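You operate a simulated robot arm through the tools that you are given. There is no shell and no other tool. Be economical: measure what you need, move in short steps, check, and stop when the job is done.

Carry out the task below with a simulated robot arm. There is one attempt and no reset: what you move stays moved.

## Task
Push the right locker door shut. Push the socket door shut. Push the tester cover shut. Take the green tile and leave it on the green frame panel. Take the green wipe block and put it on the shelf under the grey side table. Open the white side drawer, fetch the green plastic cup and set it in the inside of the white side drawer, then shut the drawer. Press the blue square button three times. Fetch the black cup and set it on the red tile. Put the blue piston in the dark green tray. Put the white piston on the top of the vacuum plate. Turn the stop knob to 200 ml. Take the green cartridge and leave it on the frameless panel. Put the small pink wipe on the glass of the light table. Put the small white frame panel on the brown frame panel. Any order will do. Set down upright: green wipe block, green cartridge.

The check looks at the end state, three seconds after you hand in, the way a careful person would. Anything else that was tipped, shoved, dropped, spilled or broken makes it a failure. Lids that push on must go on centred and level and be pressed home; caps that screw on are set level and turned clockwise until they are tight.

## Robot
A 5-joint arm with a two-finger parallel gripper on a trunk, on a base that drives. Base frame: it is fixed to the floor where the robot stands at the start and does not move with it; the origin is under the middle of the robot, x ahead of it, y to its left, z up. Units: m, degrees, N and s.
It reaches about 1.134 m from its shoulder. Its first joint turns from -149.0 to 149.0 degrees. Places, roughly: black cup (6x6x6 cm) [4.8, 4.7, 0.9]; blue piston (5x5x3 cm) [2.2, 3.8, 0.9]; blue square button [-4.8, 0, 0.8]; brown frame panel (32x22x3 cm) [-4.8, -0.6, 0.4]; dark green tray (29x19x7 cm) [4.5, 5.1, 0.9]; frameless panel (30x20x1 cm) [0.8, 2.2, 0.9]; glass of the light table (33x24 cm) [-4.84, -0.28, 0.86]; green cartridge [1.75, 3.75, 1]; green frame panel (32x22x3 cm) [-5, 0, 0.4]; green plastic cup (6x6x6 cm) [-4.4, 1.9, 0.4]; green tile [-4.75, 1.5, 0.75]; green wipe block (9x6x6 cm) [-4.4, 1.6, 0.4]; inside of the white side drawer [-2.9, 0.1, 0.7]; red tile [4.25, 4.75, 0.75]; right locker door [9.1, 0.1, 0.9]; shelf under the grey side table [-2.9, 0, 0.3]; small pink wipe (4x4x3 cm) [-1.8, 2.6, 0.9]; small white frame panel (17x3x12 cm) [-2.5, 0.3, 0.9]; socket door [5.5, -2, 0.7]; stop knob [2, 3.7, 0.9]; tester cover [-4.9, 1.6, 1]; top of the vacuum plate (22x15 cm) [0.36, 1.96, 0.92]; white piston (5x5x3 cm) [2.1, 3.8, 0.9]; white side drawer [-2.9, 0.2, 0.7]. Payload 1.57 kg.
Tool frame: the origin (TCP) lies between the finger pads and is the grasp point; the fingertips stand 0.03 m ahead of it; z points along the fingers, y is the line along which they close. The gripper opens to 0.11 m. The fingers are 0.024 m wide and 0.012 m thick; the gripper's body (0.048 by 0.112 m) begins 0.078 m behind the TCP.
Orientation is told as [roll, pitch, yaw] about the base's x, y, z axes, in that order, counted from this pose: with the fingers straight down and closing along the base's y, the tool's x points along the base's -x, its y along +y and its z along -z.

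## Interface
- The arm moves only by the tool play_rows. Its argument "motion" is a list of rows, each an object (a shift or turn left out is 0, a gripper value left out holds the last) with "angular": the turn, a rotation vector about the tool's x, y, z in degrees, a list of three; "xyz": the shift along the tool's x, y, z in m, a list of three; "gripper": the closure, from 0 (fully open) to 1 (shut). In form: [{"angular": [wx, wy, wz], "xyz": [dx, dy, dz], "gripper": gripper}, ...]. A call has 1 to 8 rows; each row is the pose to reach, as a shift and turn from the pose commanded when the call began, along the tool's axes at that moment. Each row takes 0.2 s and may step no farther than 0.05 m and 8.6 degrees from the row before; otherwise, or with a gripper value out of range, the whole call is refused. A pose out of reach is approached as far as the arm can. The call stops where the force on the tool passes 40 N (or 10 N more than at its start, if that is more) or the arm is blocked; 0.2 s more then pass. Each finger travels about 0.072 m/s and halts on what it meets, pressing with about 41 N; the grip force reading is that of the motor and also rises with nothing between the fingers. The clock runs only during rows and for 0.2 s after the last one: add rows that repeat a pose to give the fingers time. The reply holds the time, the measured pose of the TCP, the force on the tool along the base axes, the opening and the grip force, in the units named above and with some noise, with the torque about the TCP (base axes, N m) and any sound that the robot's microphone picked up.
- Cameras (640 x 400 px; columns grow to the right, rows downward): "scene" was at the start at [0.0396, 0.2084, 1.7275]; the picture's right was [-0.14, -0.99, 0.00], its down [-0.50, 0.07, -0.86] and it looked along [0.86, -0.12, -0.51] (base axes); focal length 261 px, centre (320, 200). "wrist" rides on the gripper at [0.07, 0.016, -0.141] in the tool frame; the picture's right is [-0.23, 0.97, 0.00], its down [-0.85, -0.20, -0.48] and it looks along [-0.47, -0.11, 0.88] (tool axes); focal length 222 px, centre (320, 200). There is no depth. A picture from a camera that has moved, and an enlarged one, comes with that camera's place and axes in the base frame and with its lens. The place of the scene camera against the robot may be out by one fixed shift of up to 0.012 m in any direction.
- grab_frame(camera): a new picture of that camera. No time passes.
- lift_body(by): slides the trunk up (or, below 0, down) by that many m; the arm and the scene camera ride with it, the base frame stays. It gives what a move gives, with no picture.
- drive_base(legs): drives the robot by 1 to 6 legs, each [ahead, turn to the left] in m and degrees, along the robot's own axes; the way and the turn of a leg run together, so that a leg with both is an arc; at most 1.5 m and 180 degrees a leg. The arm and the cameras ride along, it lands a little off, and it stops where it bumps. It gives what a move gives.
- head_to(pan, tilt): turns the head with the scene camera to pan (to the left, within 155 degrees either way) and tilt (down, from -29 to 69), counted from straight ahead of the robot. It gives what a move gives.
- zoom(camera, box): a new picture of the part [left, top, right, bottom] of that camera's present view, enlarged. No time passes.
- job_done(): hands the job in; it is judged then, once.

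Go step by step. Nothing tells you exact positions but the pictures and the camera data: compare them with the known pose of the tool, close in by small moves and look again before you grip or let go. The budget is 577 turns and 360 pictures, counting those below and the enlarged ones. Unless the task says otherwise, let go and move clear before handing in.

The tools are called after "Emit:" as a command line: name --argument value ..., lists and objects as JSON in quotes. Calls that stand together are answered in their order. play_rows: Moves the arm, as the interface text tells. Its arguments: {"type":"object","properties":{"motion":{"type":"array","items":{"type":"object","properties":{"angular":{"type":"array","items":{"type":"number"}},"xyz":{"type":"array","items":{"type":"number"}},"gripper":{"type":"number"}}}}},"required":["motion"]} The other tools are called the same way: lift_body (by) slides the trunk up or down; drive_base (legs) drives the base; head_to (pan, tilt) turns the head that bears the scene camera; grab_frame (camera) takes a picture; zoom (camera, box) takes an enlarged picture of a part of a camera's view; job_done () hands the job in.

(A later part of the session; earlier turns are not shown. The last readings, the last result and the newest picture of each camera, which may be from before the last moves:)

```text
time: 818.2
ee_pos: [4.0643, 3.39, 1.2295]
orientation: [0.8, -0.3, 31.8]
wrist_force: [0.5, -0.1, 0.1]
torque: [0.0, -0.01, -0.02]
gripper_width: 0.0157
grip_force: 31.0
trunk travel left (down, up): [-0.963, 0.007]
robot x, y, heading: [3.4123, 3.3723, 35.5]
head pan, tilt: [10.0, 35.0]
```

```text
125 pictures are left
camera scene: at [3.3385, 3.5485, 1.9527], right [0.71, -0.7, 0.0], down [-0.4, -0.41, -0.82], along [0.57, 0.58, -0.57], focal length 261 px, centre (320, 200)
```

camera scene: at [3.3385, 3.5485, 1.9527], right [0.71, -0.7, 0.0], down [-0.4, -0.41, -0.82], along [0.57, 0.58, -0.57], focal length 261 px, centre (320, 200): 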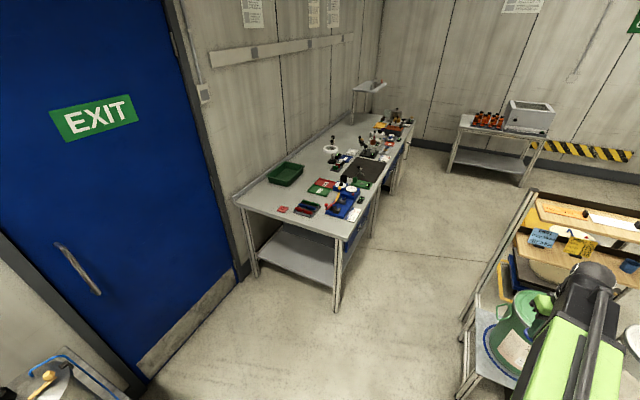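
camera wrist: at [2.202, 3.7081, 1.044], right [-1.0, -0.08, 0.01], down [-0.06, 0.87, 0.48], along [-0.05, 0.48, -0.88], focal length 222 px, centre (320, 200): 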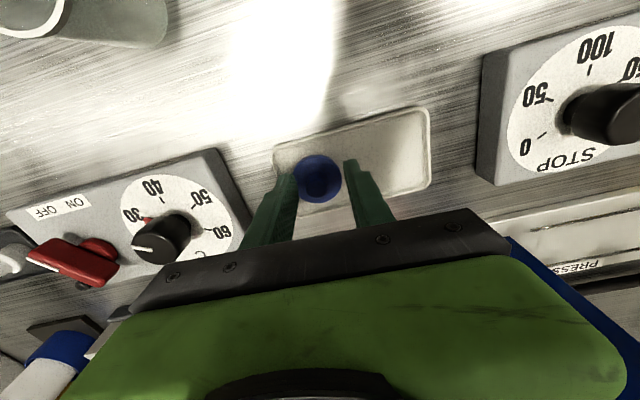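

Emit:
zoom --camera "scene" --box '[230, 100, 430, 240]'

```text
2.86 times, centred on (330, 170) of scene
camera zoom: at [3.3385, 3.5485, 1.9527], right [0.71, -0.7, 0.0], down [-0.4, -0.41, -0.82], along [0.57, 0.58, -0.57], focal length 747 px, centre (291, 286)
```

zoom: 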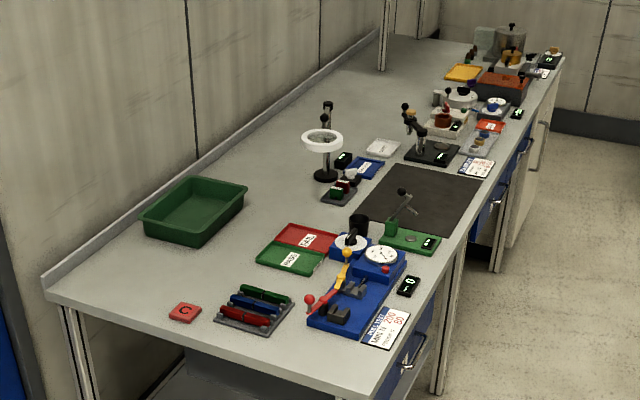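

Tray at (4.48, 5.12), red tile "C" at (4.16, 4.75), black cup at about (4.72, 4.69). I drive to the west end of the test bench.

Emit:
drive_base --legs '[[0, 38.5], [1.08, 0]]'

Emit:
head_to --pan -35 --tilt 45

Emit:
grab_frame --camera "scene"

Emit:
grab_frame --camera "wrist"

```text
time: 825.6
ee_pos: [4.1847, 4.8568, 1.2305]
orientation: [0.8, -0.3, 71.9]
wrist_force: [0.8, 0.1, -0.1]
torque: [0.0, -0.02, 0.03]
gripper_width: 0.0157
grip_force: 31.3
trunk travel left (down, up): [-0.963, 0.007]
robot x, y, heading: [3.7006, 4.4215, 76.0]
head pan, tilt: [10.0, 35.0]
```

```text
time: 826.7
ee_pos: [4.1853, 4.8568, 1.2302]
orientation: [0.8, -0.3, 72.0]
wrist_force: [0.4, 0.2, -0.3]
torque: [-0.01, 0.02, 0.01]
gripper_width: 0.0158
grip_force: 31.4
trunk travel left (down, up): [-0.963, 0.007]
robot x, y, heading: [3.7008, 4.4212, 75.8]
head pan, tilt: [-35.0, 45.0]
```

```text
123 pictures are left
camera scene: at [3.5842, 4.4749, 1.938], right [0.66, -0.75, 0.0], down [-0.53, -0.46, -0.71], along [0.53, 0.46, -0.71], focal length 261 px, centre (320, 200)
```

scene: 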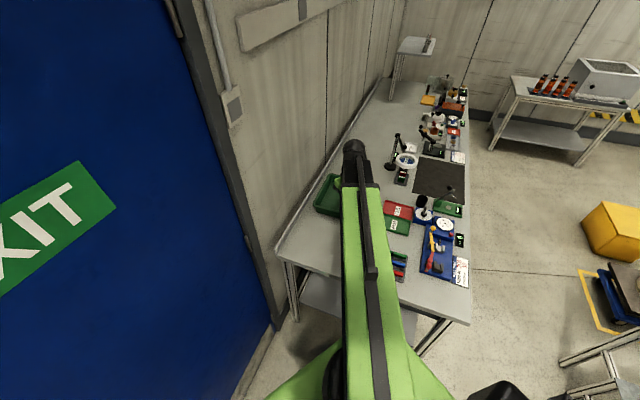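

```text
122 pictures are left
camera wrist: at [4.1506, 4.7929, 1.371], right [-0.86, 0.52, 0.01], down [0.46, 0.75, 0.48], along [0.24, 0.42, -0.88], focal length 222 px, centre (320, 200)
```

wrist: 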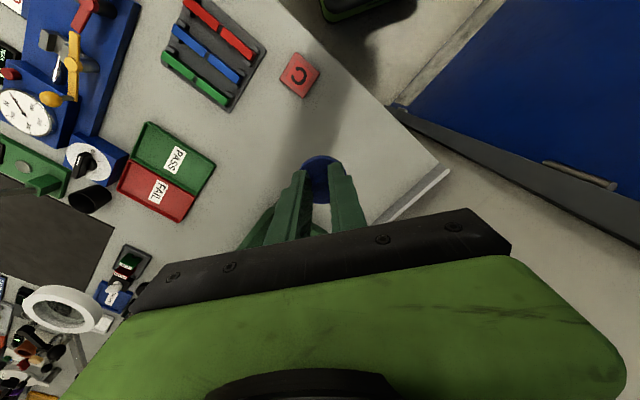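

The tray is slightly out of reach; I move the base closer at an angle.

Emit:
drive_base --legs '[[0, -36], [0.12, 0]]'

Emit:
grab_frame --camera "wrist"

```text
time: 829.6
ee_pos: [4.4365, 4.5618, 1.229]
orientation: [0.8, -0.2, 36.0]
wrist_force: [-0.2, -0.3, 1.0]
torque: [-0.06, 0.04, -0.02]
gripper_width: 0.0157
grip_force: 31.0
trunk travel left (down, up): [-0.963, 0.007]
robot x, y, heading: [3.8002, 4.4825, 40.8]
head pan, tilt: [-35.0, 45.0]
```

```text
121 pictures are left
camera wrist: at [4.3714, 4.5307, 1.3701], right [-0.39, 0.92, 0.01], down [0.81, 0.33, 0.48], along [0.44, 0.2, -0.88], focal length 222 px, centre (320, 200)
```

wrist: 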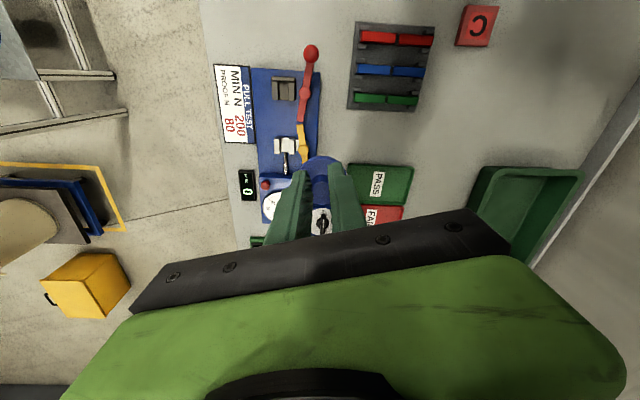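

The tray's west end is at about (4.346, 5.025). Move over it.

Emit:
play_rows --motion '[{"xyz": [-0.0242, 0.0371, 0]}, {"xyz": [-0.0485, 0.0742, 0]}, {"xyz": [-0.0727, 0.1113, 0]}, {"xyz": [-0.0969, 0.1484, 0]}, {"xyz": [-0.1212, 0.1855, 0]}, {"xyz": [-0.1454, 0.2226, 0]}, {"xyz": [-0.1697, 0.2596, 0]}, {"xyz": [-0.1939, 0.2967, 0]}]'

Emit:
play_rows --motion '[{"xyz": [-0.0242, 0.0371, 0]}, {"xyz": [-0.0485, 0.0742, 0]}, {"xyz": [-0.0727, 0.1113, 0]}, {"xyz": [-0.0727, 0.1113, 0]}]'

Emit:
lift_body --by -0.15

Emit:
grab_frame --camera "wrist"

```text
time: 831.4
ee_pos: [4.4195, 4.916, 1.2304]
orientation: [0.7, -0.3, 35.9]
wrist_force: [-0.5, -0.2, -0.2]
torque: [-0.03, 0.0, 0.01]
gripper_width: 0.0158
grip_force: 31.6
out of reach, approached as far as the arm can: row 4, 5, 6, 7, 8
trunk travel left (down, up): [-0.963, 0.007]
robot x, y, heading: [3.7983, 4.4813, 40.6]
head pan, tilt: [-35.0, 45.0]
```

```text
time: 832.4
ee_pos: [4.4122, 5.049, 1.2305]
orientation: [0.8, -0.4, 36.0]
wrist_force: [-0.1, 0.1, -0.8]
torque: [0.03, 0.0, 0.01]
gripper_width: 0.0159
grip_force: 31.0
trunk travel left (down, up): [-0.963, 0.007]
robot x, y, heading: [3.7964, 4.4809, 40.4]
head pan, tilt: [-35.0, 45.0]
```

```text
time: 834.2
ee_pos: [4.4132, 5.0494, 1.0796]
orientation: [0.8, -0.3, 35.8]
wrist_force: [0.4, -0.1, 0.2]
torque: [0.0, -0.02, 0.0]
gripper_width: 0.0158
grip_force: 31.4
trunk travel left (down, up): [-0.813, 0.157]
robot x, y, heading: [3.7993, 4.4839, 41.0]
head pan, tilt: [-35.0, 45.0]
```

```text
120 pictures are left
camera wrist: at [4.3473, 5.018, 1.221], right [-0.39, 0.92, 0.01], down [0.81, 0.33, 0.48], along [0.44, 0.2, -0.88], focal length 222 px, centre (320, 200)
```

wrist: 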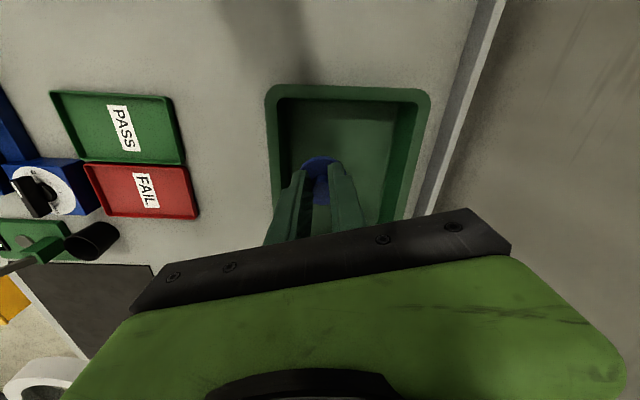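

Over the tray interior. Lower.

Emit:
lift_body --by -0.155

Emit:
lift_body --by -0.012

Emit:
lift_body --by -0.008

Emit:
lift_body --by -0.006

```text
time: 836.0
ee_pos: [4.4124, 5.0483, 0.9245]
orientation: [0.8, -0.3, 36.0]
wrist_force: [0.6, 0.0, 0.7]
torque: [0.01, -0.02, 0.0]
gripper_width: 0.0155
grip_force: 30.9
trunk travel left (down, up): [-0.658, 0.312]
robot x, y, heading: [3.7932, 4.482, 40.8]
head pan, tilt: [-35.0, 45.0]
```

```text
time: 836.6
ee_pos: [4.4128, 5.0483, 0.9132]
orientation: [0.8, -0.3, 35.9]
wrist_force: [-0.4, 0.0, 0.0]
torque: [-0.03, 0.01, 0.01]
gripper_width: 0.0154
grip_force: 31.5
trunk travel left (down, up): [-0.646, 0.324]
robot x, y, heading: [3.7962, 4.4828, 40.5]
head pan, tilt: [-35.0, 45.0]
```

```text
time: 837.1
ee_pos: [4.4126, 5.0476, 0.9059]
orientation: [0.9, -0.3, 35.9]
wrist_force: [-0.2, 0.3, 0.7]
torque: [-0.01, 0.0, -0.01]
gripper_width: 0.0156
grip_force: 31.2
trunk travel left (down, up): [-0.638, 0.332]
robot x, y, heading: [3.7937, 4.4822, 40.5]
head pan, tilt: [-35.0, 45.0]
```

```text
time: 837.7
ee_pos: [4.4125, 5.049, 0.9009]
orientation: [0.8, -0.4, 35.8]
wrist_force: [4.8, 4.1, 21.6]
torque: [0.22, -0.3, 0.03]
gripper_width: 0.0157
grip_force: 31.7
trunk travel left (down, up): [-0.632, 0.338]
robot x, y, heading: [3.7964, 4.4856, 40.4]
head pan, tilt: [-35.0, 45.0]
```

Contact with the tray floor. Release and rise.

Emit:
play_rows --motion '[{"gripper": 0.6}, {"gripper": 0.6}, {"gripper": 0.6}]'

Emit:
lift_body --by 0.33

Emit:
grab_frame --camera "wrist"

```text
time: 838.5
ee_pos: [4.4115, 5.0501, 0.8992]
orientation: [0.8, -0.4, 36.0]
wrist_force: [0.3, -0.3, 0.0]
torque: [0.0, -0.01, 0.01]
gripper_width: 0.0443
grip_force: 0.0
trunk travel left (down, up): [-0.632, 0.338]
robot x, y, heading: [3.7958, 4.4852, 40.4]
head pan, tilt: [-35.0, 45.0]
```

```text
time: 841.8
ee_pos: [4.4118, 5.0487, 1.2291]
orientation: [0.8, -0.3, 35.9]
wrist_force: [-0.6, -0.4, 1.4]
torque: [0.0, 0.03, 0.03]
gripper_width: 0.0438
grip_force: 0.1
trunk travel left (down, up): [-0.962, 0.008]
robot x, y, heading: [3.7933, 4.4844, 40.7]
head pan, tilt: [-35.0, 45.0]
```

```text
119 pictures are left
camera wrist: at [4.3473, 5.0181, 1.3699], right [-0.39, 0.92, 0.01], down [0.81, 0.33, 0.48], along [0.44, 0.2, -0.88], focal length 222 px, centre (320, 200)
```

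wrist: 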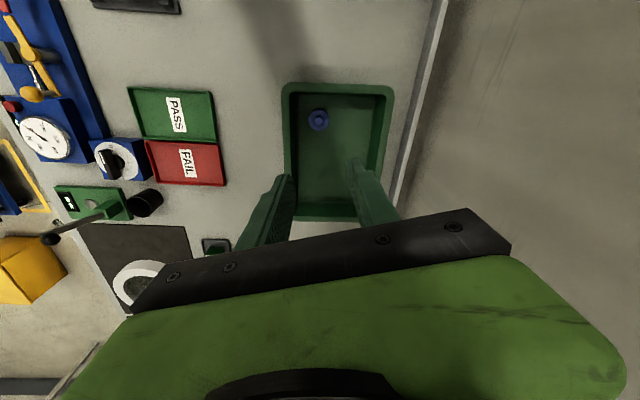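

Blue piston is in the tray. Now look closely at the black cup's surroundings.

Emit:
zoom --camera "wrist" --box '[40, 120, 240, 260]'

Emit:
head_to --pan -30 --tilt 40

Emit:
zoom --camera "scene" --box '[300, 130, 460, 260]'

```text
2.86 times, centred on (140, 190) of wrist
camera zoom: at [4.3473, 5.0181, 1.3699], right [-0.39, 0.92, 0.01], down [0.81, 0.33, 0.48], along [0.44, 0.2, -0.88], focal length 635 px, centre (834, 229)
```

zoom: 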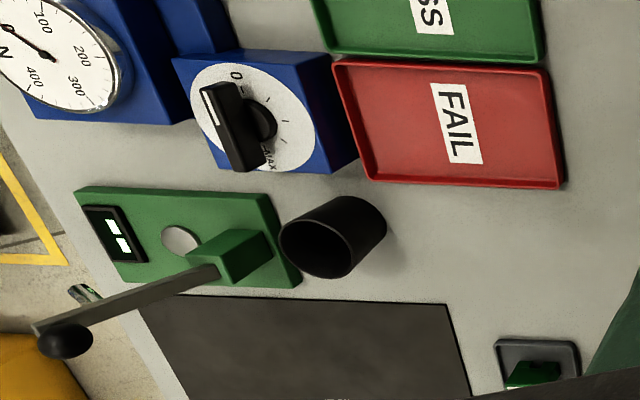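

```text
time: 842.4
ee_pos: [4.4122, 5.048, 1.2283]
orientation: [0.8, -0.3, 35.9]
wrist_force: [0.2, 0.7, 0.5]
torque: [0.01, 0.0, 0.0]
gripper_width: 0.0441
grip_force: 0.1
trunk travel left (down, up): [-0.962, 0.008]
robot x, y, heading: [3.7965, 4.4842, 40.6]
head pan, tilt: [-30.0, 40.0]
```

```text
3.08 times, centred on (380, 195) of scene
camera zoom: at [3.7347, 4.6002, 1.9442], right [0.18, -0.98, 0.0], down [-0.63, -0.12, -0.77], along [0.75, 0.14, -0.64], focal length 804 px, centre (135, 215)
```

zoom: 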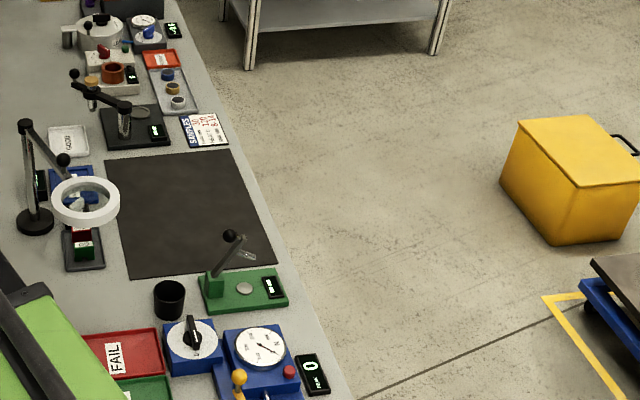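

I check the free space in front of the test bench.

Emit:
head_to --pan -75 --tilt 40

Emit:
grab_frame --camera "scene"

```text
time: 843.5
ee_pos: [4.4121, 5.0493, 1.2277]
orientation: [0.8, -0.4, 35.9]
wrist_force: [0.2, 0.4, 0.2]
torque: [-0.04, -0.05, 0.03]
gripper_width: 0.0442
grip_force: 0.1
trunk travel left (down, up): [-0.962, 0.008]
robot x, y, heading: [3.7945, 4.4845, 40.4]
head pan, tilt: [-75.0, 40.0]
```

```text
116 pictures are left
camera scene: at [3.7213, 4.5367, 1.9442], right [-0.56, -0.83, 0.0], down [-0.53, 0.36, -0.77], along [0.63, -0.43, -0.64], focal length 261 px, centre (320, 200)
```

scene: 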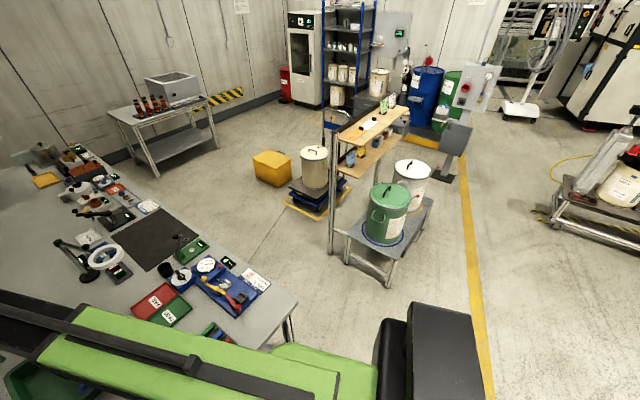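

I pull the arm in and to the right, then back out and come along the front of the bench.

Emit:
play_rows --motion '[{"xyz": [0.0293, -0.0331, 0]}, {"xyz": [0.0586, -0.0663, 0]}, {"xyz": [0.088, -0.0994, 0]}, {"xyz": [0.1173, -0.1325, 0]}, {"xyz": [0.1466, -0.1656, 0]}, {"xyz": [0.1759, -0.1988, 0]}, {"xyz": [0.2052, -0.2319, 0]}, {"xyz": [0.2345, -0.265, 0]}]'

Emit:
drive_base --legs '[[0, 35], [-1.0, 0], [0, -54], [1.05, 0]]'

Emit:
head_to --pan 60 --tilt 45

Emit:
grab_frame --camera "scene"

```text
time: 845.3
ee_pos: [4.3787, 4.6956, 1.2297]
orientation: [0.7, -0.4, 36.0]
wrist_force: [0.8, -0.7, -0.6]
torque: [0.07, 0.0, 0.01]
gripper_width: 0.0439
grip_force: 0.1
out of reach, approached as far as the arm can: row 2, 3, 4, 5, 6, 7, 8
trunk travel left (down, up): [-0.962, 0.008]
robot x, y, heading: [3.7968, 4.4824, 40.4]
head pan, tilt: [-75.0, 40.0]
```

```text
time: 859.6
ee_pos: [5.1569, 3.9126, 1.2286]
orientation: [0.7, -0.4, 17.0]
wrist_force: [0.1, -0.3, 0.5]
torque: [-0.02, 0.0, 0.02]
gripper_width: 0.0441
grip_force: 0.1
trunk travel left (down, up): [-0.962, 0.008]
robot x, y, heading: [4.5359, 3.8961, 22.1]
head pan, tilt: [-75.0, 40.0]
```

```text
time: 861.8
ee_pos: [5.1563, 3.9114, 1.2297]
orientation: [0.8, -0.3, 17.1]
wrist_force: [-0.5, 0.3, 0.0]
torque: [-0.04, 0.02, 0.01]
gripper_width: 0.0442
grip_force: 0.1
trunk travel left (down, up): [-0.962, 0.008]
robot x, y, heading: [4.5358, 3.901, 21.6]
head pan, tilt: [60.0, 45.0]
```

```text
115 pictures are left
camera scene: at [4.441, 4.1229, 1.937], right [0.99, -0.14, 0.0], down [-0.1, -0.7, -0.71], along [0.1, 0.7, -0.71], focal length 261 px, centre (320, 200)
```

scene: 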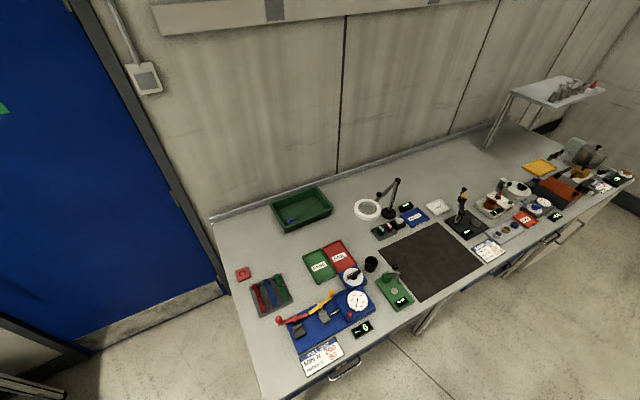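

Great view: cup at about (4.752, 4.725), tile at (4.18, 4.768). I swing the arm left in two arcs.

Emit:
play_rows --motion '[{"xyz": [-0.0114, 0.0462, 0], "angular": [0, 0, -5.8]}, {"xyz": [-0.0193, 0.0931, 0], "angular": [0, 0, -11.6]}, {"xyz": [-0.0235, 0.1405, 0], "angular": [0, 0, -17.4]}, {"xyz": [-0.0241, 0.1881, 0], "angular": [0, 0, -23.2]}, {"xyz": [-0.021, 0.2356, 0], "angular": [0, 0, -29]}, {"xyz": [-0.0143, 0.2828, 0], "angular": [0, 0, -34.8]}, {"xyz": [-0.004, 0.3292, 0], "angular": [0, 0, -40.6]}, {"xyz": [0.0098, 0.3748, 0], "angular": [0, 0, -46.4]}]'

Emit:
play_rows --motion '[{"xyz": [-0.0202, 0.0431, 0], "angular": [0, 0, -5.8]}, {"xyz": [-0.0371, 0.0877, 0], "angular": [0, 0, -11.6]}, {"xyz": [-0.0504, 0.1334, 0], "angular": [0, 0, -17.4]}, {"xyz": [-0.0602, 0.1799, 0], "angular": [0, 0, -23.2]}, {"xyz": [-0.0664, 0.2271, 0], "angular": [0, 0, -29]}, {"xyz": [-0.069, 0.2747, 0], "angular": [0, 0, -34.8]}, {"xyz": [-0.0679, 0.3222, 0], "angular": [0, 0, -40.6]}, {"xyz": [-0.0632, 0.3696, 0], "angular": [0, 0, -46.4]}]'

Emit:
play_rows --motion '[{"xyz": [-0.0346, 0, -0.0026], "angular": [0, -8.5, 0], "gripper": 0}, {"xyz": [-0.08, 0, -0.0141], "angular": [0, -17, 0]}, {"xyz": [-0.08, 0, -0.0141], "angular": [0, -20, 0]}]'

Emit:
grab_frame --camera "wrist"

```text
time: 863.6
ee_pos: [5.0377, 4.272, 1.2288]
orientation: [0.2, -0.8, 63.6]
wrist_force: [0.2, -0.7, 0.6]
torque: [-0.02, -0.02, 0.0]
gripper_width: 0.0442
grip_force: 0.1
out of reach, approached as far as the arm can: row 2, 3, 4, 5
trunk travel left (down, up): [-0.962, 0.008]
robot x, y, heading: [4.5332, 3.8971, 21.9]
head pan, tilt: [60.0, 45.0]
```

```text
time: 865.4
ee_pos: [4.7309, 4.4878, 1.2285]
orientation: [-0.4, -0.7, 110.1]
wrist_force: [-0.4, -0.9, 0.1]
torque: [0.05, -0.01, -0.01]
gripper_width: 0.0441
grip_force: 0.1
out of reach, approached as far as the arm can: row 1, 2, 3, 4, 5, 6, 7, 8
trunk travel left (down, up): [-0.962, 0.008]
robot x, y, heading: [4.5357, 3.8975, 21.9]
head pan, tilt: [60.0, 45.0]
```

```text
time: 866.2
ee_pos: [4.7063, 4.5615, 1.2452]
orientation: [-0.4, -21.0, 109.9]
wrist_force: [0.3, -0.2, 0.0]
torque: [0.02, 0.0, -0.02]
gripper_width: 0.1101
grip_force: 0.1
out of reach, approached as far as the arm can: row 2
trunk travel left (down, up): [-0.962, 0.008]
robot x, y, heading: [4.5353, 3.901, 21.8]
head pan, tilt: [60.0, 45.0]
```

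```text
114 pictures are left
camera wrist: at [4.7297, 4.4456, 1.3517], right [-0.99, -0.13, 0.07], down [-0.03, 0.66, 0.75], along [-0.15, 0.74, -0.65], focal length 222 px, centre (320, 200)
```

wrist: 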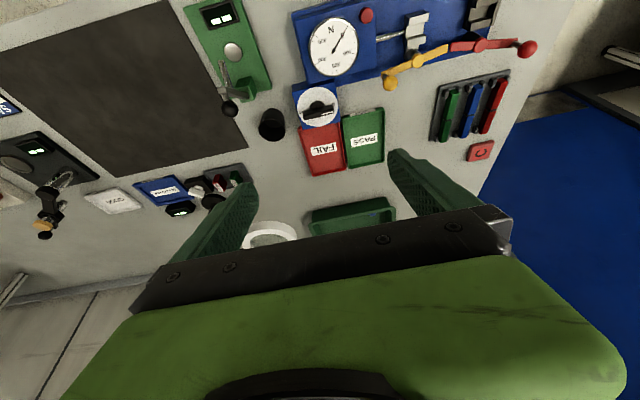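

Cup centre about (4.762, 4.708). Move above it, tilted 21°.

Emit:
play_rows --motion '[{"xyz": [-0.0278, -0.0256, 0.0106]}, {"xyz": [-0.0555, -0.0511, 0.0213]}, {"xyz": [-0.0833, -0.0767, 0.0319]}, {"xyz": [-0.111, -0.1022, 0.0425]}, {"xyz": [-0.111, -0.1022, 0.0425]}]'

Emit:
lift_body --by -0.22

Emit:
grab_frame --camera "wrist"

```text
time: 867.4
ee_pos: [4.7636, 4.7101, 1.2443]
orientation: [-0.4, -20.7, 110.0]
wrist_force: [-0.6, -0.5, -0.8]
torque: [0.01, 0.03, 0.03]
gripper_width: 0.1099
grip_force: 0.1
trunk travel left (down, up): [-0.962, 0.008]
robot x, y, heading: [4.5387, 3.9023, 21.8]
head pan, tilt: [60.0, 45.0]
```

```text
time: 869.8
ee_pos: [4.7635, 4.7101, 1.0247]
orientation: [-0.4, -20.6, 110.0]
wrist_force: [0.0, -0.5, -0.1]
torque: [-0.01, 0.01, -0.04]
gripper_width: 0.1098
grip_force: 0.0
trunk travel left (down, up): [-0.742, 0.228]
robot x, y, heading: [4.5402, 3.9026, 21.7]
head pan, tilt: [60.0, 45.0]
```

```text
113 pictures are left
camera wrist: at [4.7875, 4.5953, 1.1316], right [-0.99, -0.13, 0.07], down [-0.03, 0.66, 0.75], along [-0.15, 0.74, -0.66], focal length 222 px, centre (320, 200)
```

wrist: 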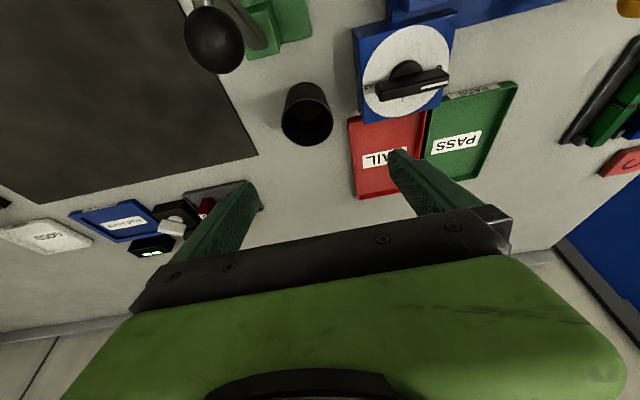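

A lever ball at (4.82, 4.63, 1.01) is close to where the hand's camera would go. I raise and spin the hand 180° so the camera is on the far side.

Emit:
lift_body --by 0.15

Emit:
play_rows --motion '[{"angular": [0, 0, 8.5]}, {"angular": [0, 0, 17]}, {"angular": [0, 0, 25.5]}, {"angular": [0, 0, 34]}, {"angular": [0, 0, 42.5]}, {"angular": [0, 0, 51]}, {"angular": [0, 0, 59.5]}, {"angular": [0, 0, 68]}]'

Emit:
play_rows --motion '[{"angular": [0, 0, 8.5]}, {"angular": [0, 0, 17]}, {"angular": [0, 0, 25.5]}, {"angular": [0, 0, 34]}, {"angular": [0, 0, 42.5]}, {"angular": [0, 0, 51]}, {"angular": [0, 0, 59.5]}, {"angular": [0, 0, 68]}]'

Emit:
play_rows --motion '[{"angular": [0, 0, 8.5]}, {"angular": [0, 0, 17]}, {"angular": [0, 0, 25.5]}, {"angular": [0, 0, 34]}, {"angular": [0, 0, 42]}]'

Emit:
grab_frame --camera "wrist"

```text
time: 871.5
ee_pos: [4.7634, 4.7091, 1.174]
orientation: [-0.4, -20.8, 110.0]
wrist_force: [0.7, 0.5, 0.1]
torque: [0.01, 0.0, 0.05]
gripper_width: 0.1102
grip_force: 0.1
trunk travel left (down, up): [-0.892, 0.078]
robot x, y, heading: [4.5377, 3.8983, 22.0]
head pan, tilt: [60.0, 45.0]
```

```text
time: 873.3
ee_pos: [4.765, 4.7097, 1.1748]
orientation: [19.2, -8.0, 40.4]
wrist_force: [0.2, 0.5, -0.8]
torque: [0.03, 0.02, 0.0]
gripper_width: 0.11
grip_force: 0.0
trunk travel left (down, up): [-0.892, 0.078]
robot x, y, heading: [4.5377, 3.8989, 21.7]
head pan, tilt: [60.0, 45.0]
```

```text
time: 875.1
ee_pos: [4.7636, 4.7101, 1.1748]
orientation: [14.8, 14.6, -24.3]
wrist_force: [0.5, 0.8, -0.6]
torque: [-0.01, 0.0, -0.01]
gripper_width: 0.11
grip_force: 0.1
trunk travel left (down, up): [-0.892, 0.078]
robot x, y, heading: [4.5344, 3.9016, 21.8]
head pan, tilt: [60.0, 45.0]
```

```text
time: 876.3
ee_pos: [4.7634, 4.7106, 1.1744]
orientation: [1.1, 20.7, -67.9]
wrist_force: [0.2, -0.4, 0.2]
torque: [0.0, 0.02, -0.03]
gripper_width: 0.1099
grip_force: 0.2
trunk travel left (down, up): [-0.892, 0.078]
robot x, y, heading: [4.5385, 3.9017, 21.8]
head pan, tilt: [60.0, 45.0]
```

```text
112 pictures are left
camera wrist: at [4.771, 4.7292, 1.3313], right [0.98, 0.16, -0.06], down [0.17, -0.98, 0.14], along [-0.04, -0.15, -0.99], focal length 222 px, centre (320, 200)
```

wrist: 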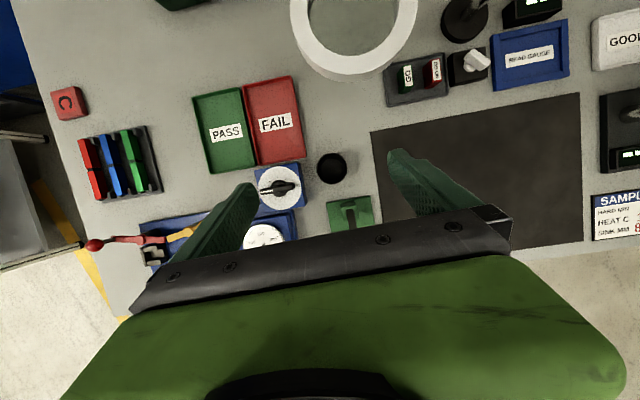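

Straight-down view: cup at (4.766, 4.727). The blue dial is close on the west, so I use a 7.5 cm opening, turn the grip 20° and lower partway.

Emit:
play_rows --motion '[{"xyz": [0.0107, 0.0078, 0.004], "angular": [0, 0, 7], "gripper": 0.318}, {"xyz": [0.0107, 0.0078, 0.004], "angular": [0, 0, 14]}, {"xyz": [0.0107, 0.0078, 0.004], "angular": [0, 0, 20]}, {"xyz": [0.0107, 0.0078, 0.004], "angular": [0, 0, 20]}]'

Emit:
lift_body --by -0.17

Emit:
grab_frame --camera "wrist"

```text
time: 877.3
ee_pos: [4.7664, 4.7237, 1.1748]
orientation: [-6.3, 19.9, -89.4]
wrist_force: [-0.3, 0.6, 0.2]
torque: [-0.01, 0.01, -0.01]
gripper_width: 0.0749
grip_force: 0.0
trunk travel left (down, up): [-0.892, 0.078]
robot x, y, heading: [4.5341, 3.9004, 22.0]
head pan, tilt: [60.0, 45.0]
```

```text
time: 879.2
ee_pos: [4.7668, 4.7239, 1.0034]
orientation: [-6.3, 19.8, -89.2]
wrist_force: [-0.1, -0.2, 0.3]
torque: [0.01, 0.04, 0.0]
gripper_width: 0.0753
grip_force: 0.0
trunk travel left (down, up): [-0.722, 0.248]
robot x, y, heading: [4.5359, 3.9019, 21.7]
head pan, tilt: [60.0, 45.0]
```

```text
111 pictures are left
camera wrist: at [4.7987, 4.7418, 1.1584], right [0.97, -0.16, -0.18], down [-0.13, -0.98, 0.18], along [-0.2, -0.15, -0.97], focal length 222 px, centre (320, 200)
```

wrist: 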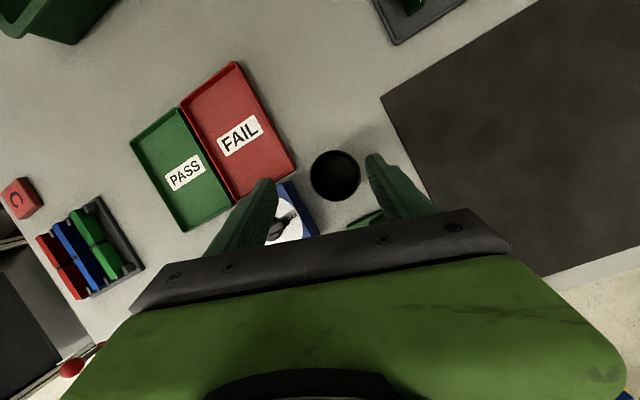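

Small shift (8 mm north) to keep the west finger clear of the dial, then lower.

Emit:
play_rows --motion '[{"xyz": [0.0075, 0.0044, 0.0022]}, {"xyz": [0.0075, 0.0044, 0.0022]}]'

Emit:
lift_body --by -0.06

Emit:
grab_frame --camera "wrist"

```text
time: 879.8
ee_pos: [4.7698, 4.7308, 1.0055]
orientation: [-6.3, 19.9, -89.1]
wrist_force: [0.0, -0.4, -0.9]
torque: [-0.04, 0.01, 0.01]
gripper_width: 0.0748
grip_force: 0.1
trunk travel left (down, up): [-0.722, 0.248]
robot x, y, heading: [4.5379, 3.9019, 21.8]
head pan, tilt: [60.0, 45.0]
```

```text
time: 880.8
ee_pos: [4.7713, 4.7317, 0.9442]
orientation: [-6.4, 19.8, -89.2]
wrist_force: [-0.4, 0.5, -0.3]
torque: [-0.03, 0.01, 0.0]
gripper_width: 0.075
grip_force: 0.0
trunk travel left (down, up): [-0.662, 0.308]
robot x, y, heading: [4.5362, 3.8995, 21.8]
head pan, tilt: [60.0, 45.0]
```

```text
110 pictures are left
camera wrist: at [4.8023, 4.749, 1.0984], right [0.97, -0.16, -0.18], down [-0.13, -0.98, 0.18], along [-0.2, -0.15, -0.97], focal length 222 px, centre (320, 200)
```

wrist: 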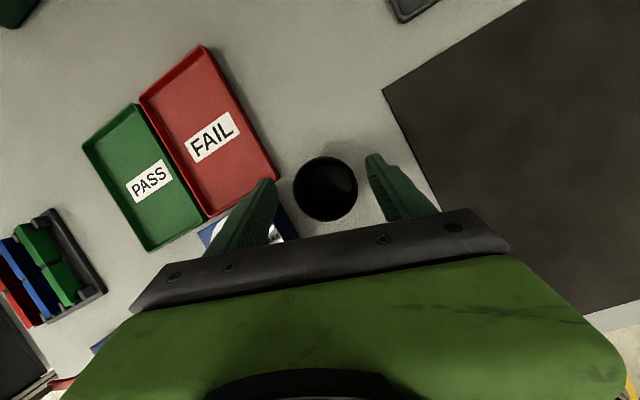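

Good. Lower 3.2 cm and grip.

Emit:
lift_body --by -0.034

Emit:
play_rows --motion '[{"gripper": 1}, {"gripper": 1}, {"gripper": 1}]'

Emit:
grab_frame --camera "wrist"

```text
time: 881.6
ee_pos: [4.7693, 4.7296, 0.9104]
orientation: [-6.3, 19.9, -89.3]
wrist_force: [-0.6, 0.1, 0.7]
torque: [-0.01, 0.06, -0.01]
gripper_width: 0.0748
grip_force: 0.1
trunk travel left (down, up): [-0.628, 0.342]
robot x, y, heading: [4.5345, 3.8983, 21.9]
head pan, tilt: [60.0, 45.0]
```

```text
time: 882.4
ee_pos: [4.7696, 4.7302, 0.91]
orientation: [-6.3, 19.8, -89.2]
wrist_force: [0.0, 0.7, 0.3]
torque: [0.03, -0.03, 0.0]
gripper_width: 0.0563
grip_force: 41.2
trunk travel left (down, up): [-0.628, 0.342]
robot x, y, heading: [4.535, 3.903, 22.3]
head pan, tilt: [60.0, 45.0]
```

```text
109 pictures are left
camera wrist: at [4.8023, 4.7491, 1.0644], right [0.97, -0.16, -0.18], down [-0.13, -0.98, 0.18], along [-0.2, -0.15, -0.97], focal length 222 px, centre (320, 200)
```

wrist: 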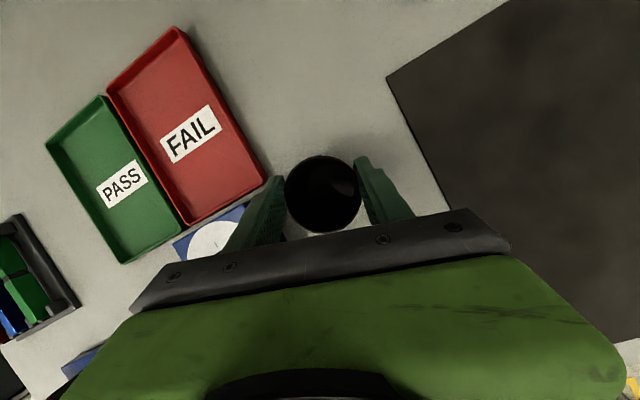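

Cup held. Raise and carry it west toward the red tile.

Emit:
lift_body --by 0.3

Emit:
play_rows --motion '[{"xyz": [0.0033, -0.0445, 0.006]}, {"xyz": [0.0066, -0.089, 0.012]}, {"xyz": [0.0099, -0.1336, 0.0181]}, {"xyz": [0.0132, -0.1782, 0.0241]}, {"xyz": [0.0165, -0.2227, 0.0302]}, {"xyz": [0.0198, -0.2672, 0.0362]}, {"xyz": [0.0232, -0.3118, 0.0422]}, {"xyz": [0.0265, -0.3563, 0.0482]}]'

Emit:
play_rows --motion '[{"xyz": [0.0033, -0.0445, 0.006]}, {"xyz": [0.0066, -0.089, 0.012]}, {"xyz": [0.0099, -0.1336, 0.0181]}, {"xyz": [0.0132, -0.1782, 0.0241]}, {"xyz": [0.0165, -0.2227, 0.0302]}, {"xyz": [0.0165, -0.2227, 0.0302]}]'

Emit:
grab_frame --camera "wrist"

```text
time: 885.4
ee_pos: [4.7704, 4.7315, 1.2106]
orientation: [-6.3, 19.8, -89.2]
wrist_force: [0.4, -0.3, 0.6]
torque: [-0.01, -0.01, 0.02]
gripper_width: 0.0559
grip_force: 40.9
trunk travel left (down, up): [-0.928, 0.042]
robot x, y, heading: [4.5365, 3.9026, 22.1]
head pan, tilt: [60.0, 45.0]
```

```text
time: 887.2
ee_pos: [4.4936, 4.7592, 1.2131]
orientation: [-8.4, 21.1, -82.6]
wrist_force: [-0.1, 0.0, -0.1]
torque: [0.0, 0.01, 0.0]
gripper_width: 0.0555
grip_force: 41.4
out of reach, approached as far as the arm can: row 3, 4, 5, 6, 7, 8
trunk travel left (down, up): [-0.928, 0.042]
robot x, y, heading: [4.5343, 3.9008, 22.0]
head pan, tilt: [60.0, 45.0]
```

```text
time: 888.6
ee_pos: [4.3586, 4.7641, 1.2185]
orientation: [-10.5, 22.7, -75.2]
wrist_force: [-0.1, -0.4, -0.1]
torque: [0.02, 0.0, 0.01]
gripper_width: 0.0559
grip_force: 41.2
out of reach, approached as far as the arm can: row 1, 2, 3, 4, 5, 6
trunk travel left (down, up): [-0.928, 0.042]
robot x, y, heading: [4.5357, 3.904, 21.7]
head pan, tilt: [60.0, 45.0]
```

```text
108 pictures are left
camera wrist: at [4.3969, 4.7853, 1.3694], right [0.96, 0.11, -0.25], down [0.14, -0.98, 0.14], along [-0.23, -0.17, -0.96], focal length 222 px, centre (320, 200)
```

wrist: 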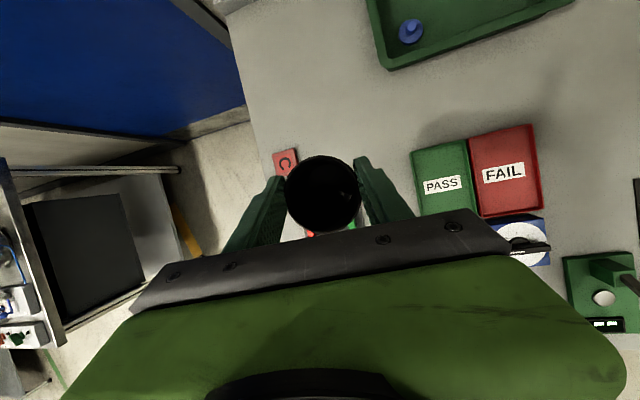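

The spin stop made the hand yaw lag and tilt the cup slightly. I rotate about the vertical so that the hand turns along with the arm and the cup is upright again.

Emit:
play_rows --motion '[{"angular": [0.5, -1.8, -4.3]}, {"angular": [1.0, -3.5, -8.6]}, {"angular": [1.5, -5.3, -12.9]}, {"angular": [1.5, -5.3, -12.9]}]'

```text
time: 889.6
ee_pos: [4.3562, 4.7674, 1.2095]
orientation: [-6.6, 19.3, -60.7]
wrist_force: [0.5, -0.6, 0.0]
torque: [-0.01, -0.03, 0.0]
gripper_width: 0.0556
grip_force: 40.4
out of reach, approached as far as the arm can: row 3
trunk travel left (down, up): [-0.928, 0.042]
robot x, y, heading: [4.5358, 3.9002, 21.5]
head pan, tilt: [60.0, 45.0]
```

Upright again. Move on to the tile, turning 11° about the vertical meanwhile.

Emit:
play_rows --motion '[{"xyz": [0.0198, -0.037, 0.0113], "angular": [0.9, -0.3, -2.6]}, {"xyz": [0.0396, -0.074, 0.0225], "angular": [1.8, -0.6, -5.15]}, {"xyz": [0.0593, -0.111, 0.0338], "angular": [2.7, -0.9, -7.7]}, {"xyz": [0.0791, -0.148, 0.045], "angular": [3.6, -1.2, -10.3]}, {"xyz": [0.0791, -0.148, 0.045], "angular": [3.6, -1.2, -10.3]}]'

Emit:
grab_frame --camera "wrist"

Emit:
grab_frame --camera "scene"

```text
time: 890.8
ee_pos: [4.1842, 4.771, 1.2111]
orientation: [-6.7, 19.4, -49.8]
wrist_force: [-0.7, 0.0, 0.3]
torque: [-0.02, -0.01, -0.04]
gripper_width: 0.0557
grip_force: 41.2
out of reach, approached as far as the arm can: row 1, 2, 3, 4, 5
trunk travel left (down, up): [-0.928, 0.042]
robot x, y, heading: [4.5353, 3.8978, 21.8]
head pan, tilt: [60.0, 45.0]
```

```text
107 pictures are left
camera wrist: at [4.1978, 4.8052, 1.3636], right [0.85, 0.49, -0.18], down [0.52, -0.83, 0.19], along [-0.06, -0.25, -0.97], focal length 222 px, centre (320, 200)
```

wrist: 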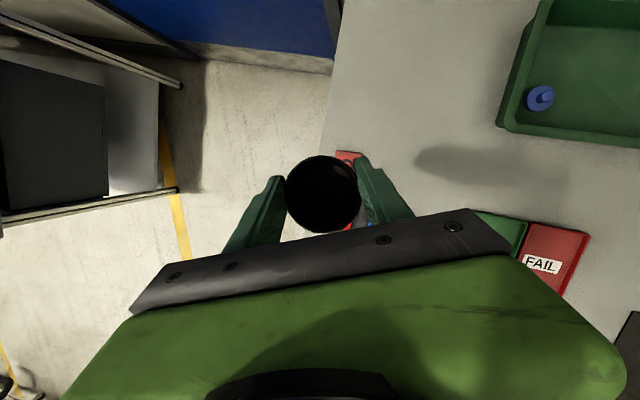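

```text
106 pictures are left
camera scene: at [4.4412, 4.1229, 1.903], right [0.99, -0.14, 0.0], down [-0.1, -0.7, -0.71], along [0.1, 0.7, -0.71], focal length 261 px, centre (320, 200)
```

scene: 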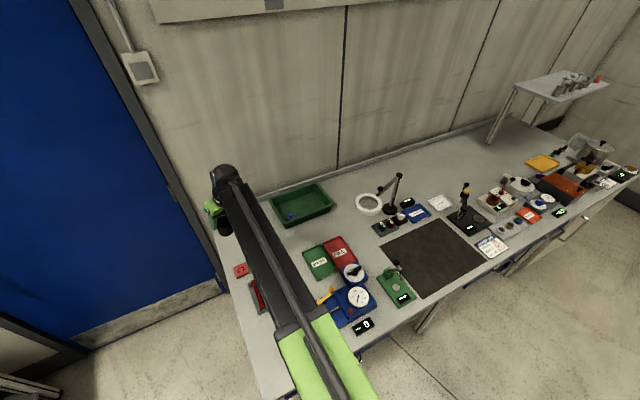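

The cup is above the tile. Lower.

Emit:
lift_body --by -0.23

Emit:
grab_frame --camera "wrist"

Emit:
zoom --camera "scene" --box '[180, 180, 320, 320]'

```text
time: 893.2
ee_pos: [4.1846, 4.7696, 0.9789]
orientation: [-6.6, 19.4, -49.9]
wrist_force: [0.3, -0.6, -0.9]
torque: [-0.03, 0.03, 0.01]
gripper_width: 0.0555
grip_force: 41.2
trunk travel left (down, up): [-0.698, 0.272]
robot x, y, heading: [4.5348, 3.8971, 22.0]
head pan, tilt: [60.0, 45.0]
```

```text
105 pictures are left
camera wrist: at [4.1977, 4.8053, 1.1335], right [0.85, 0.49, -0.18], down [0.52, -0.83, 0.19], along [-0.06, -0.25, -0.97], focal length 222 px, centre (320, 200)
```

wrist: 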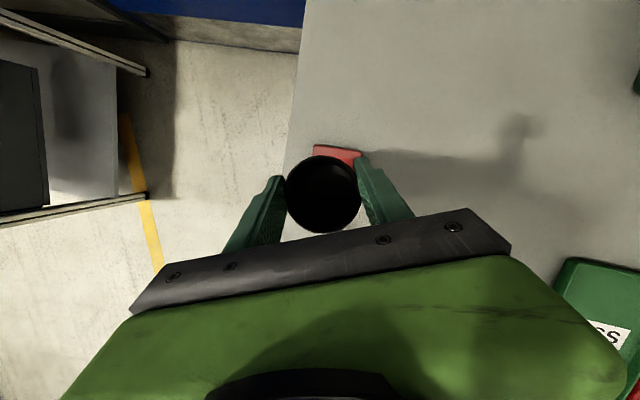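

```text
2.86 times, centred on (250, 250) of scene
camera zoom: at [4.4407, 4.1229, 1.673], right [0.99, -0.14, 0.0], down [-0.1, -0.7, -0.71], along [0.1, 0.7, -0.71], focal length 747 px, centre (520, 57)
```

zoom: 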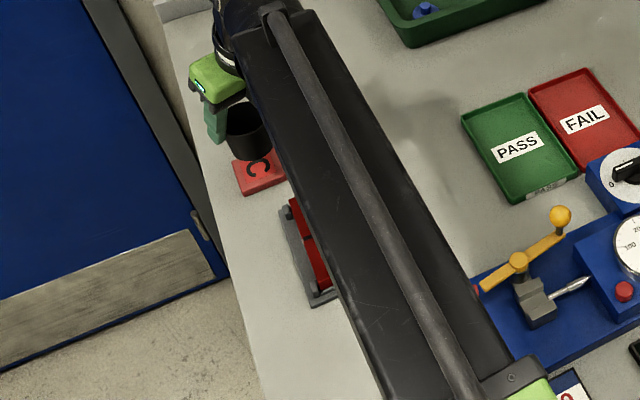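

Aligned over the tile within a few millimetres. Lower to contact.

Emit:
lift_body --by -0.04

Emit:
lift_body --by -0.008

Emit:
lift_body --by -0.006

Emit:
lift_body --by -0.005

```text
time: 894.0
ee_pos: [4.185, 4.7689, 0.9407]
orientation: [-6.7, 19.4, -49.7]
wrist_force: [-0.2, -0.1, 0.7]
torque: [-0.01, 0.0, 0.02]
gripper_width: 0.0559
grip_force: 40.8
trunk travel left (down, up): [-0.658, 0.312]
robot x, y, heading: [4.5329, 3.9008, 21.8]
head pan, tilt: [60.0, 45.0]
```

```text
time: 894.6
ee_pos: [4.1868, 4.7697, 0.9322]
orientation: [-6.6, 19.5, -49.8]
wrist_force: [0.0, 1.2, 0.2]
torque: [-0.07, 0.02, 0.0]
gripper_width: 0.0555
grip_force: 40.9
trunk travel left (down, up): [-0.65, 0.32]
robot x, y, heading: [4.54, 3.9001, 21.9]
head pan, tilt: [60.0, 45.0]
```

```text
time: 895.2
ee_pos: [4.1848, 4.7692, 0.9256]
orientation: [-6.7, 19.4, -49.7]
wrist_force: [-0.8, -0.2, -0.5]
torque: [0.02, 0.01, -0.03]
gripper_width: 0.0555
grip_force: 40.6
trunk travel left (down, up): [-0.644, 0.326]
robot x, y, heading: [4.5396, 3.899, 21.7]
head pan, tilt: [60.0, 45.0]
```

```text
time: 895.7
ee_pos: [4.1852, 4.7696, 0.9231]
orientation: [-6.7, 19.7, -49.9]
wrist_force: [-3.0, 4.3, 30.6]
torque: [0.72, -0.2, 0.11]
gripper_width: 0.0556
grip_force: 41.0
trunk travel left (down, up): [-0.639, 0.331]
robot x, y, heading: [4.5357, 3.9045, 22.0]
head pan, tilt: [60.0, 45.0]
```

Contact. Release and rise.

Emit:
play_rows --motion '[{"gripper": 0.2}, {"gripper": 0.2}, {"gripper": 0.2}, {"gripper": 0.2}]'

Emit:
lift_body --by 0.3

Emit:
grab_frame --camera "wrist"

Emit:
zoom --camera "scene" --box '[180, 180, 320, 320]'

```text
time: 896.7
ee_pos: [4.1844, 4.7702, 0.9213]
orientation: [-6.7, 19.5, -49.7]
wrist_force: [0.8, 0.4, 0.0]
torque: [0.01, 0.01, 0.0]
gripper_width: 0.088
grip_force: 0.1
trunk travel left (down, up): [-0.639, 0.331]
robot x, y, heading: [4.5363, 3.8966, 22.0]
head pan, tilt: [60.0, 45.0]
```

```text
time: 899.7
ee_pos: [4.1849, 4.7708, 1.2201]
orientation: [-6.7, 19.4, -49.8]
wrist_force: [0.2, -0.1, 1.1]
torque: [0.0, -0.02, -0.02]
gripper_width: 0.088
grip_force: 0.1
trunk travel left (down, up): [-0.939, 0.031]
robot x, y, heading: [4.5399, 3.9025, 22.0]
head pan, tilt: [60.0, 45.0]
```

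```text
103 pictures are left
camera wrist: at [4.1976, 4.8054, 1.3744], right [0.85, 0.49, -0.18], down [0.52, -0.83, 0.19], along [-0.06, -0.25, -0.97], focal length 222 px, centre (320, 200)
```

wrist: 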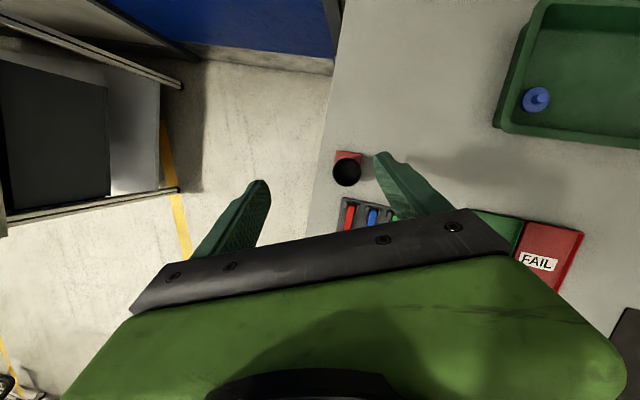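

```text
2.86 times, centred on (250, 250) of scene
camera zoom: at [4.4406, 4.1231, 1.9139], right [0.99, -0.14, 0.0], down [-0.1, -0.7, -0.71], along [0.1, 0.7, -0.71], focal length 747 px, centre (520, 57)
```

zoom: 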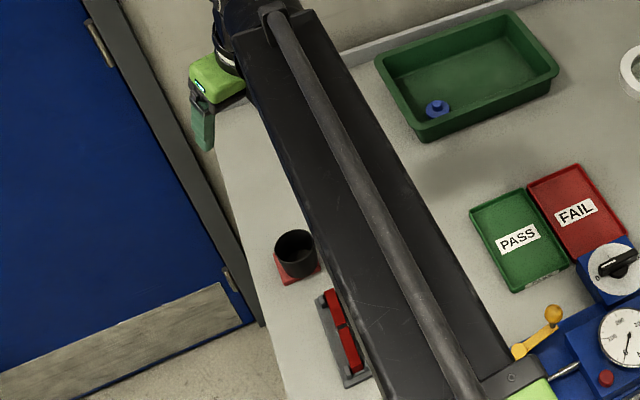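

The black cup stands on the red tile. Now the two doors: I pull the arm in and drive out toward the east side of the hall.

Emit:
play_rows --motion '[{"xyz": [-0.045, 0, -0.016], "gripper": 1}, {"xyz": [-0.09, 0, -0.032]}, {"xyz": [-0.135, 0, -0.048]}, {"xyz": [-0.18, 0, -0.064]}, {"xyz": [-0.22, 0, -0.078]}]'

Emit:
drive_base --legs '[[-1.0, 0], [0, -90]]'

Emit:
head_to --pan 15 --tilt 20

Emit:
grab_frame --camera "scene"

```text
time: 900.9
ee_pos: [4.344, 4.5936, 1.2221]
orientation: [-6.7, 19.4, -49.8]
wrist_force: [0.2, -0.4, 0.0]
torque: [0.01, 0.02, -0.01]
gripper_width: 0.0
grip_force: 21.0
trunk travel left (down, up): [-0.939, 0.031]
robot x, y, heading: [4.5371, 3.8975, 21.9]
head pan, tilt: [60.0, 45.0]
```

```text
time: 909.9
ee_pos: [4.3007, 3.7144, 1.2216]
orientation: [-6.9, 19.5, -140.6]
wrist_force: [-0.9, 0.5, 0.6]
torque: [0.02, 0.0, 0.0]
gripper_width: 0.0
grip_force: 21.6
trunk travel left (down, up): [-0.939, 0.031]
robot x, y, heading: [3.544, 3.5095, -68.3]
head pan, tilt: [60.0, 45.0]
```

```text
time: 911.1
ee_pos: [4.3016, 3.7167, 1.2216]
orientation: [-6.7, 19.5, -140.6]
wrist_force: [0.5, 0.8, -0.3]
torque: [-0.04, -0.01, -0.01]
gripper_width: 0.0
grip_force: 21.9
trunk travel left (down, up): [-0.939, 0.031]
robot x, y, heading: [3.5446, 3.5075, -68.5]
head pan, tilt: [15.0, 20.0]
```

```text
101 pictures are left
camera scene: at [3.7415, 3.5423, 1.9526], right [-0.8, -0.6, 0.0], down [-0.2, 0.27, -0.94], along [0.56, -0.75, -0.34], focal length 261 px, centre (320, 200)
```

scene: 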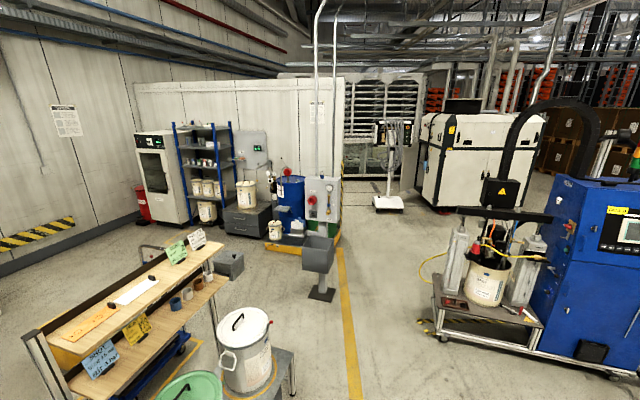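

Emit:
zoom --camera "scene" --box '[120, 90, 350, 260]'

Emit:
zoom --camera "scene" --box '[340, 90, 540, 230]'

```text
2.35 times, centred on (235, 175) of scene
camera zoom: at [3.7415, 3.5423, 1.9526], right [-0.8, -0.6, 0.0], down [-0.2, 0.27, -0.94], along [0.56, -0.75, -0.34], focal length 615 px, centre (520, 259)
```

zoom: 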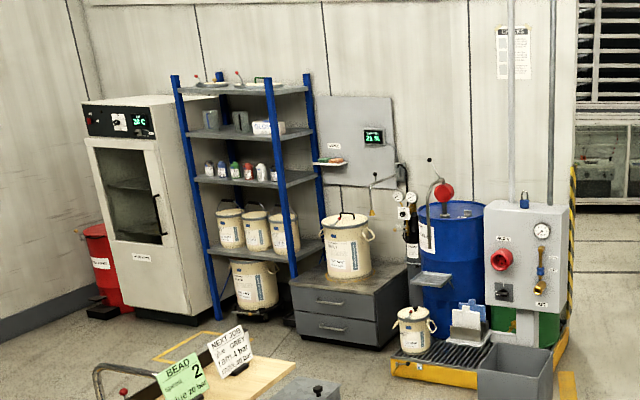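

```text
2.86 times, centred on (440, 160) of scene
camera zoom: at [3.7415, 3.5423, 1.9526], right [-0.8, -0.6, 0.0], down [-0.2, 0.27, -0.94], along [0.56, -0.75, -0.34], focal length 747 px, centre (-23, 314)
```

zoom: 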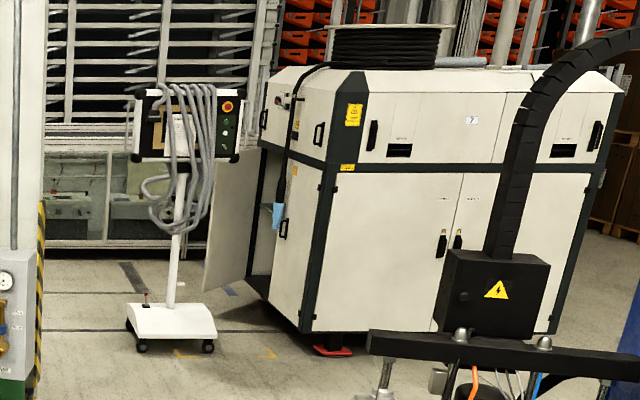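

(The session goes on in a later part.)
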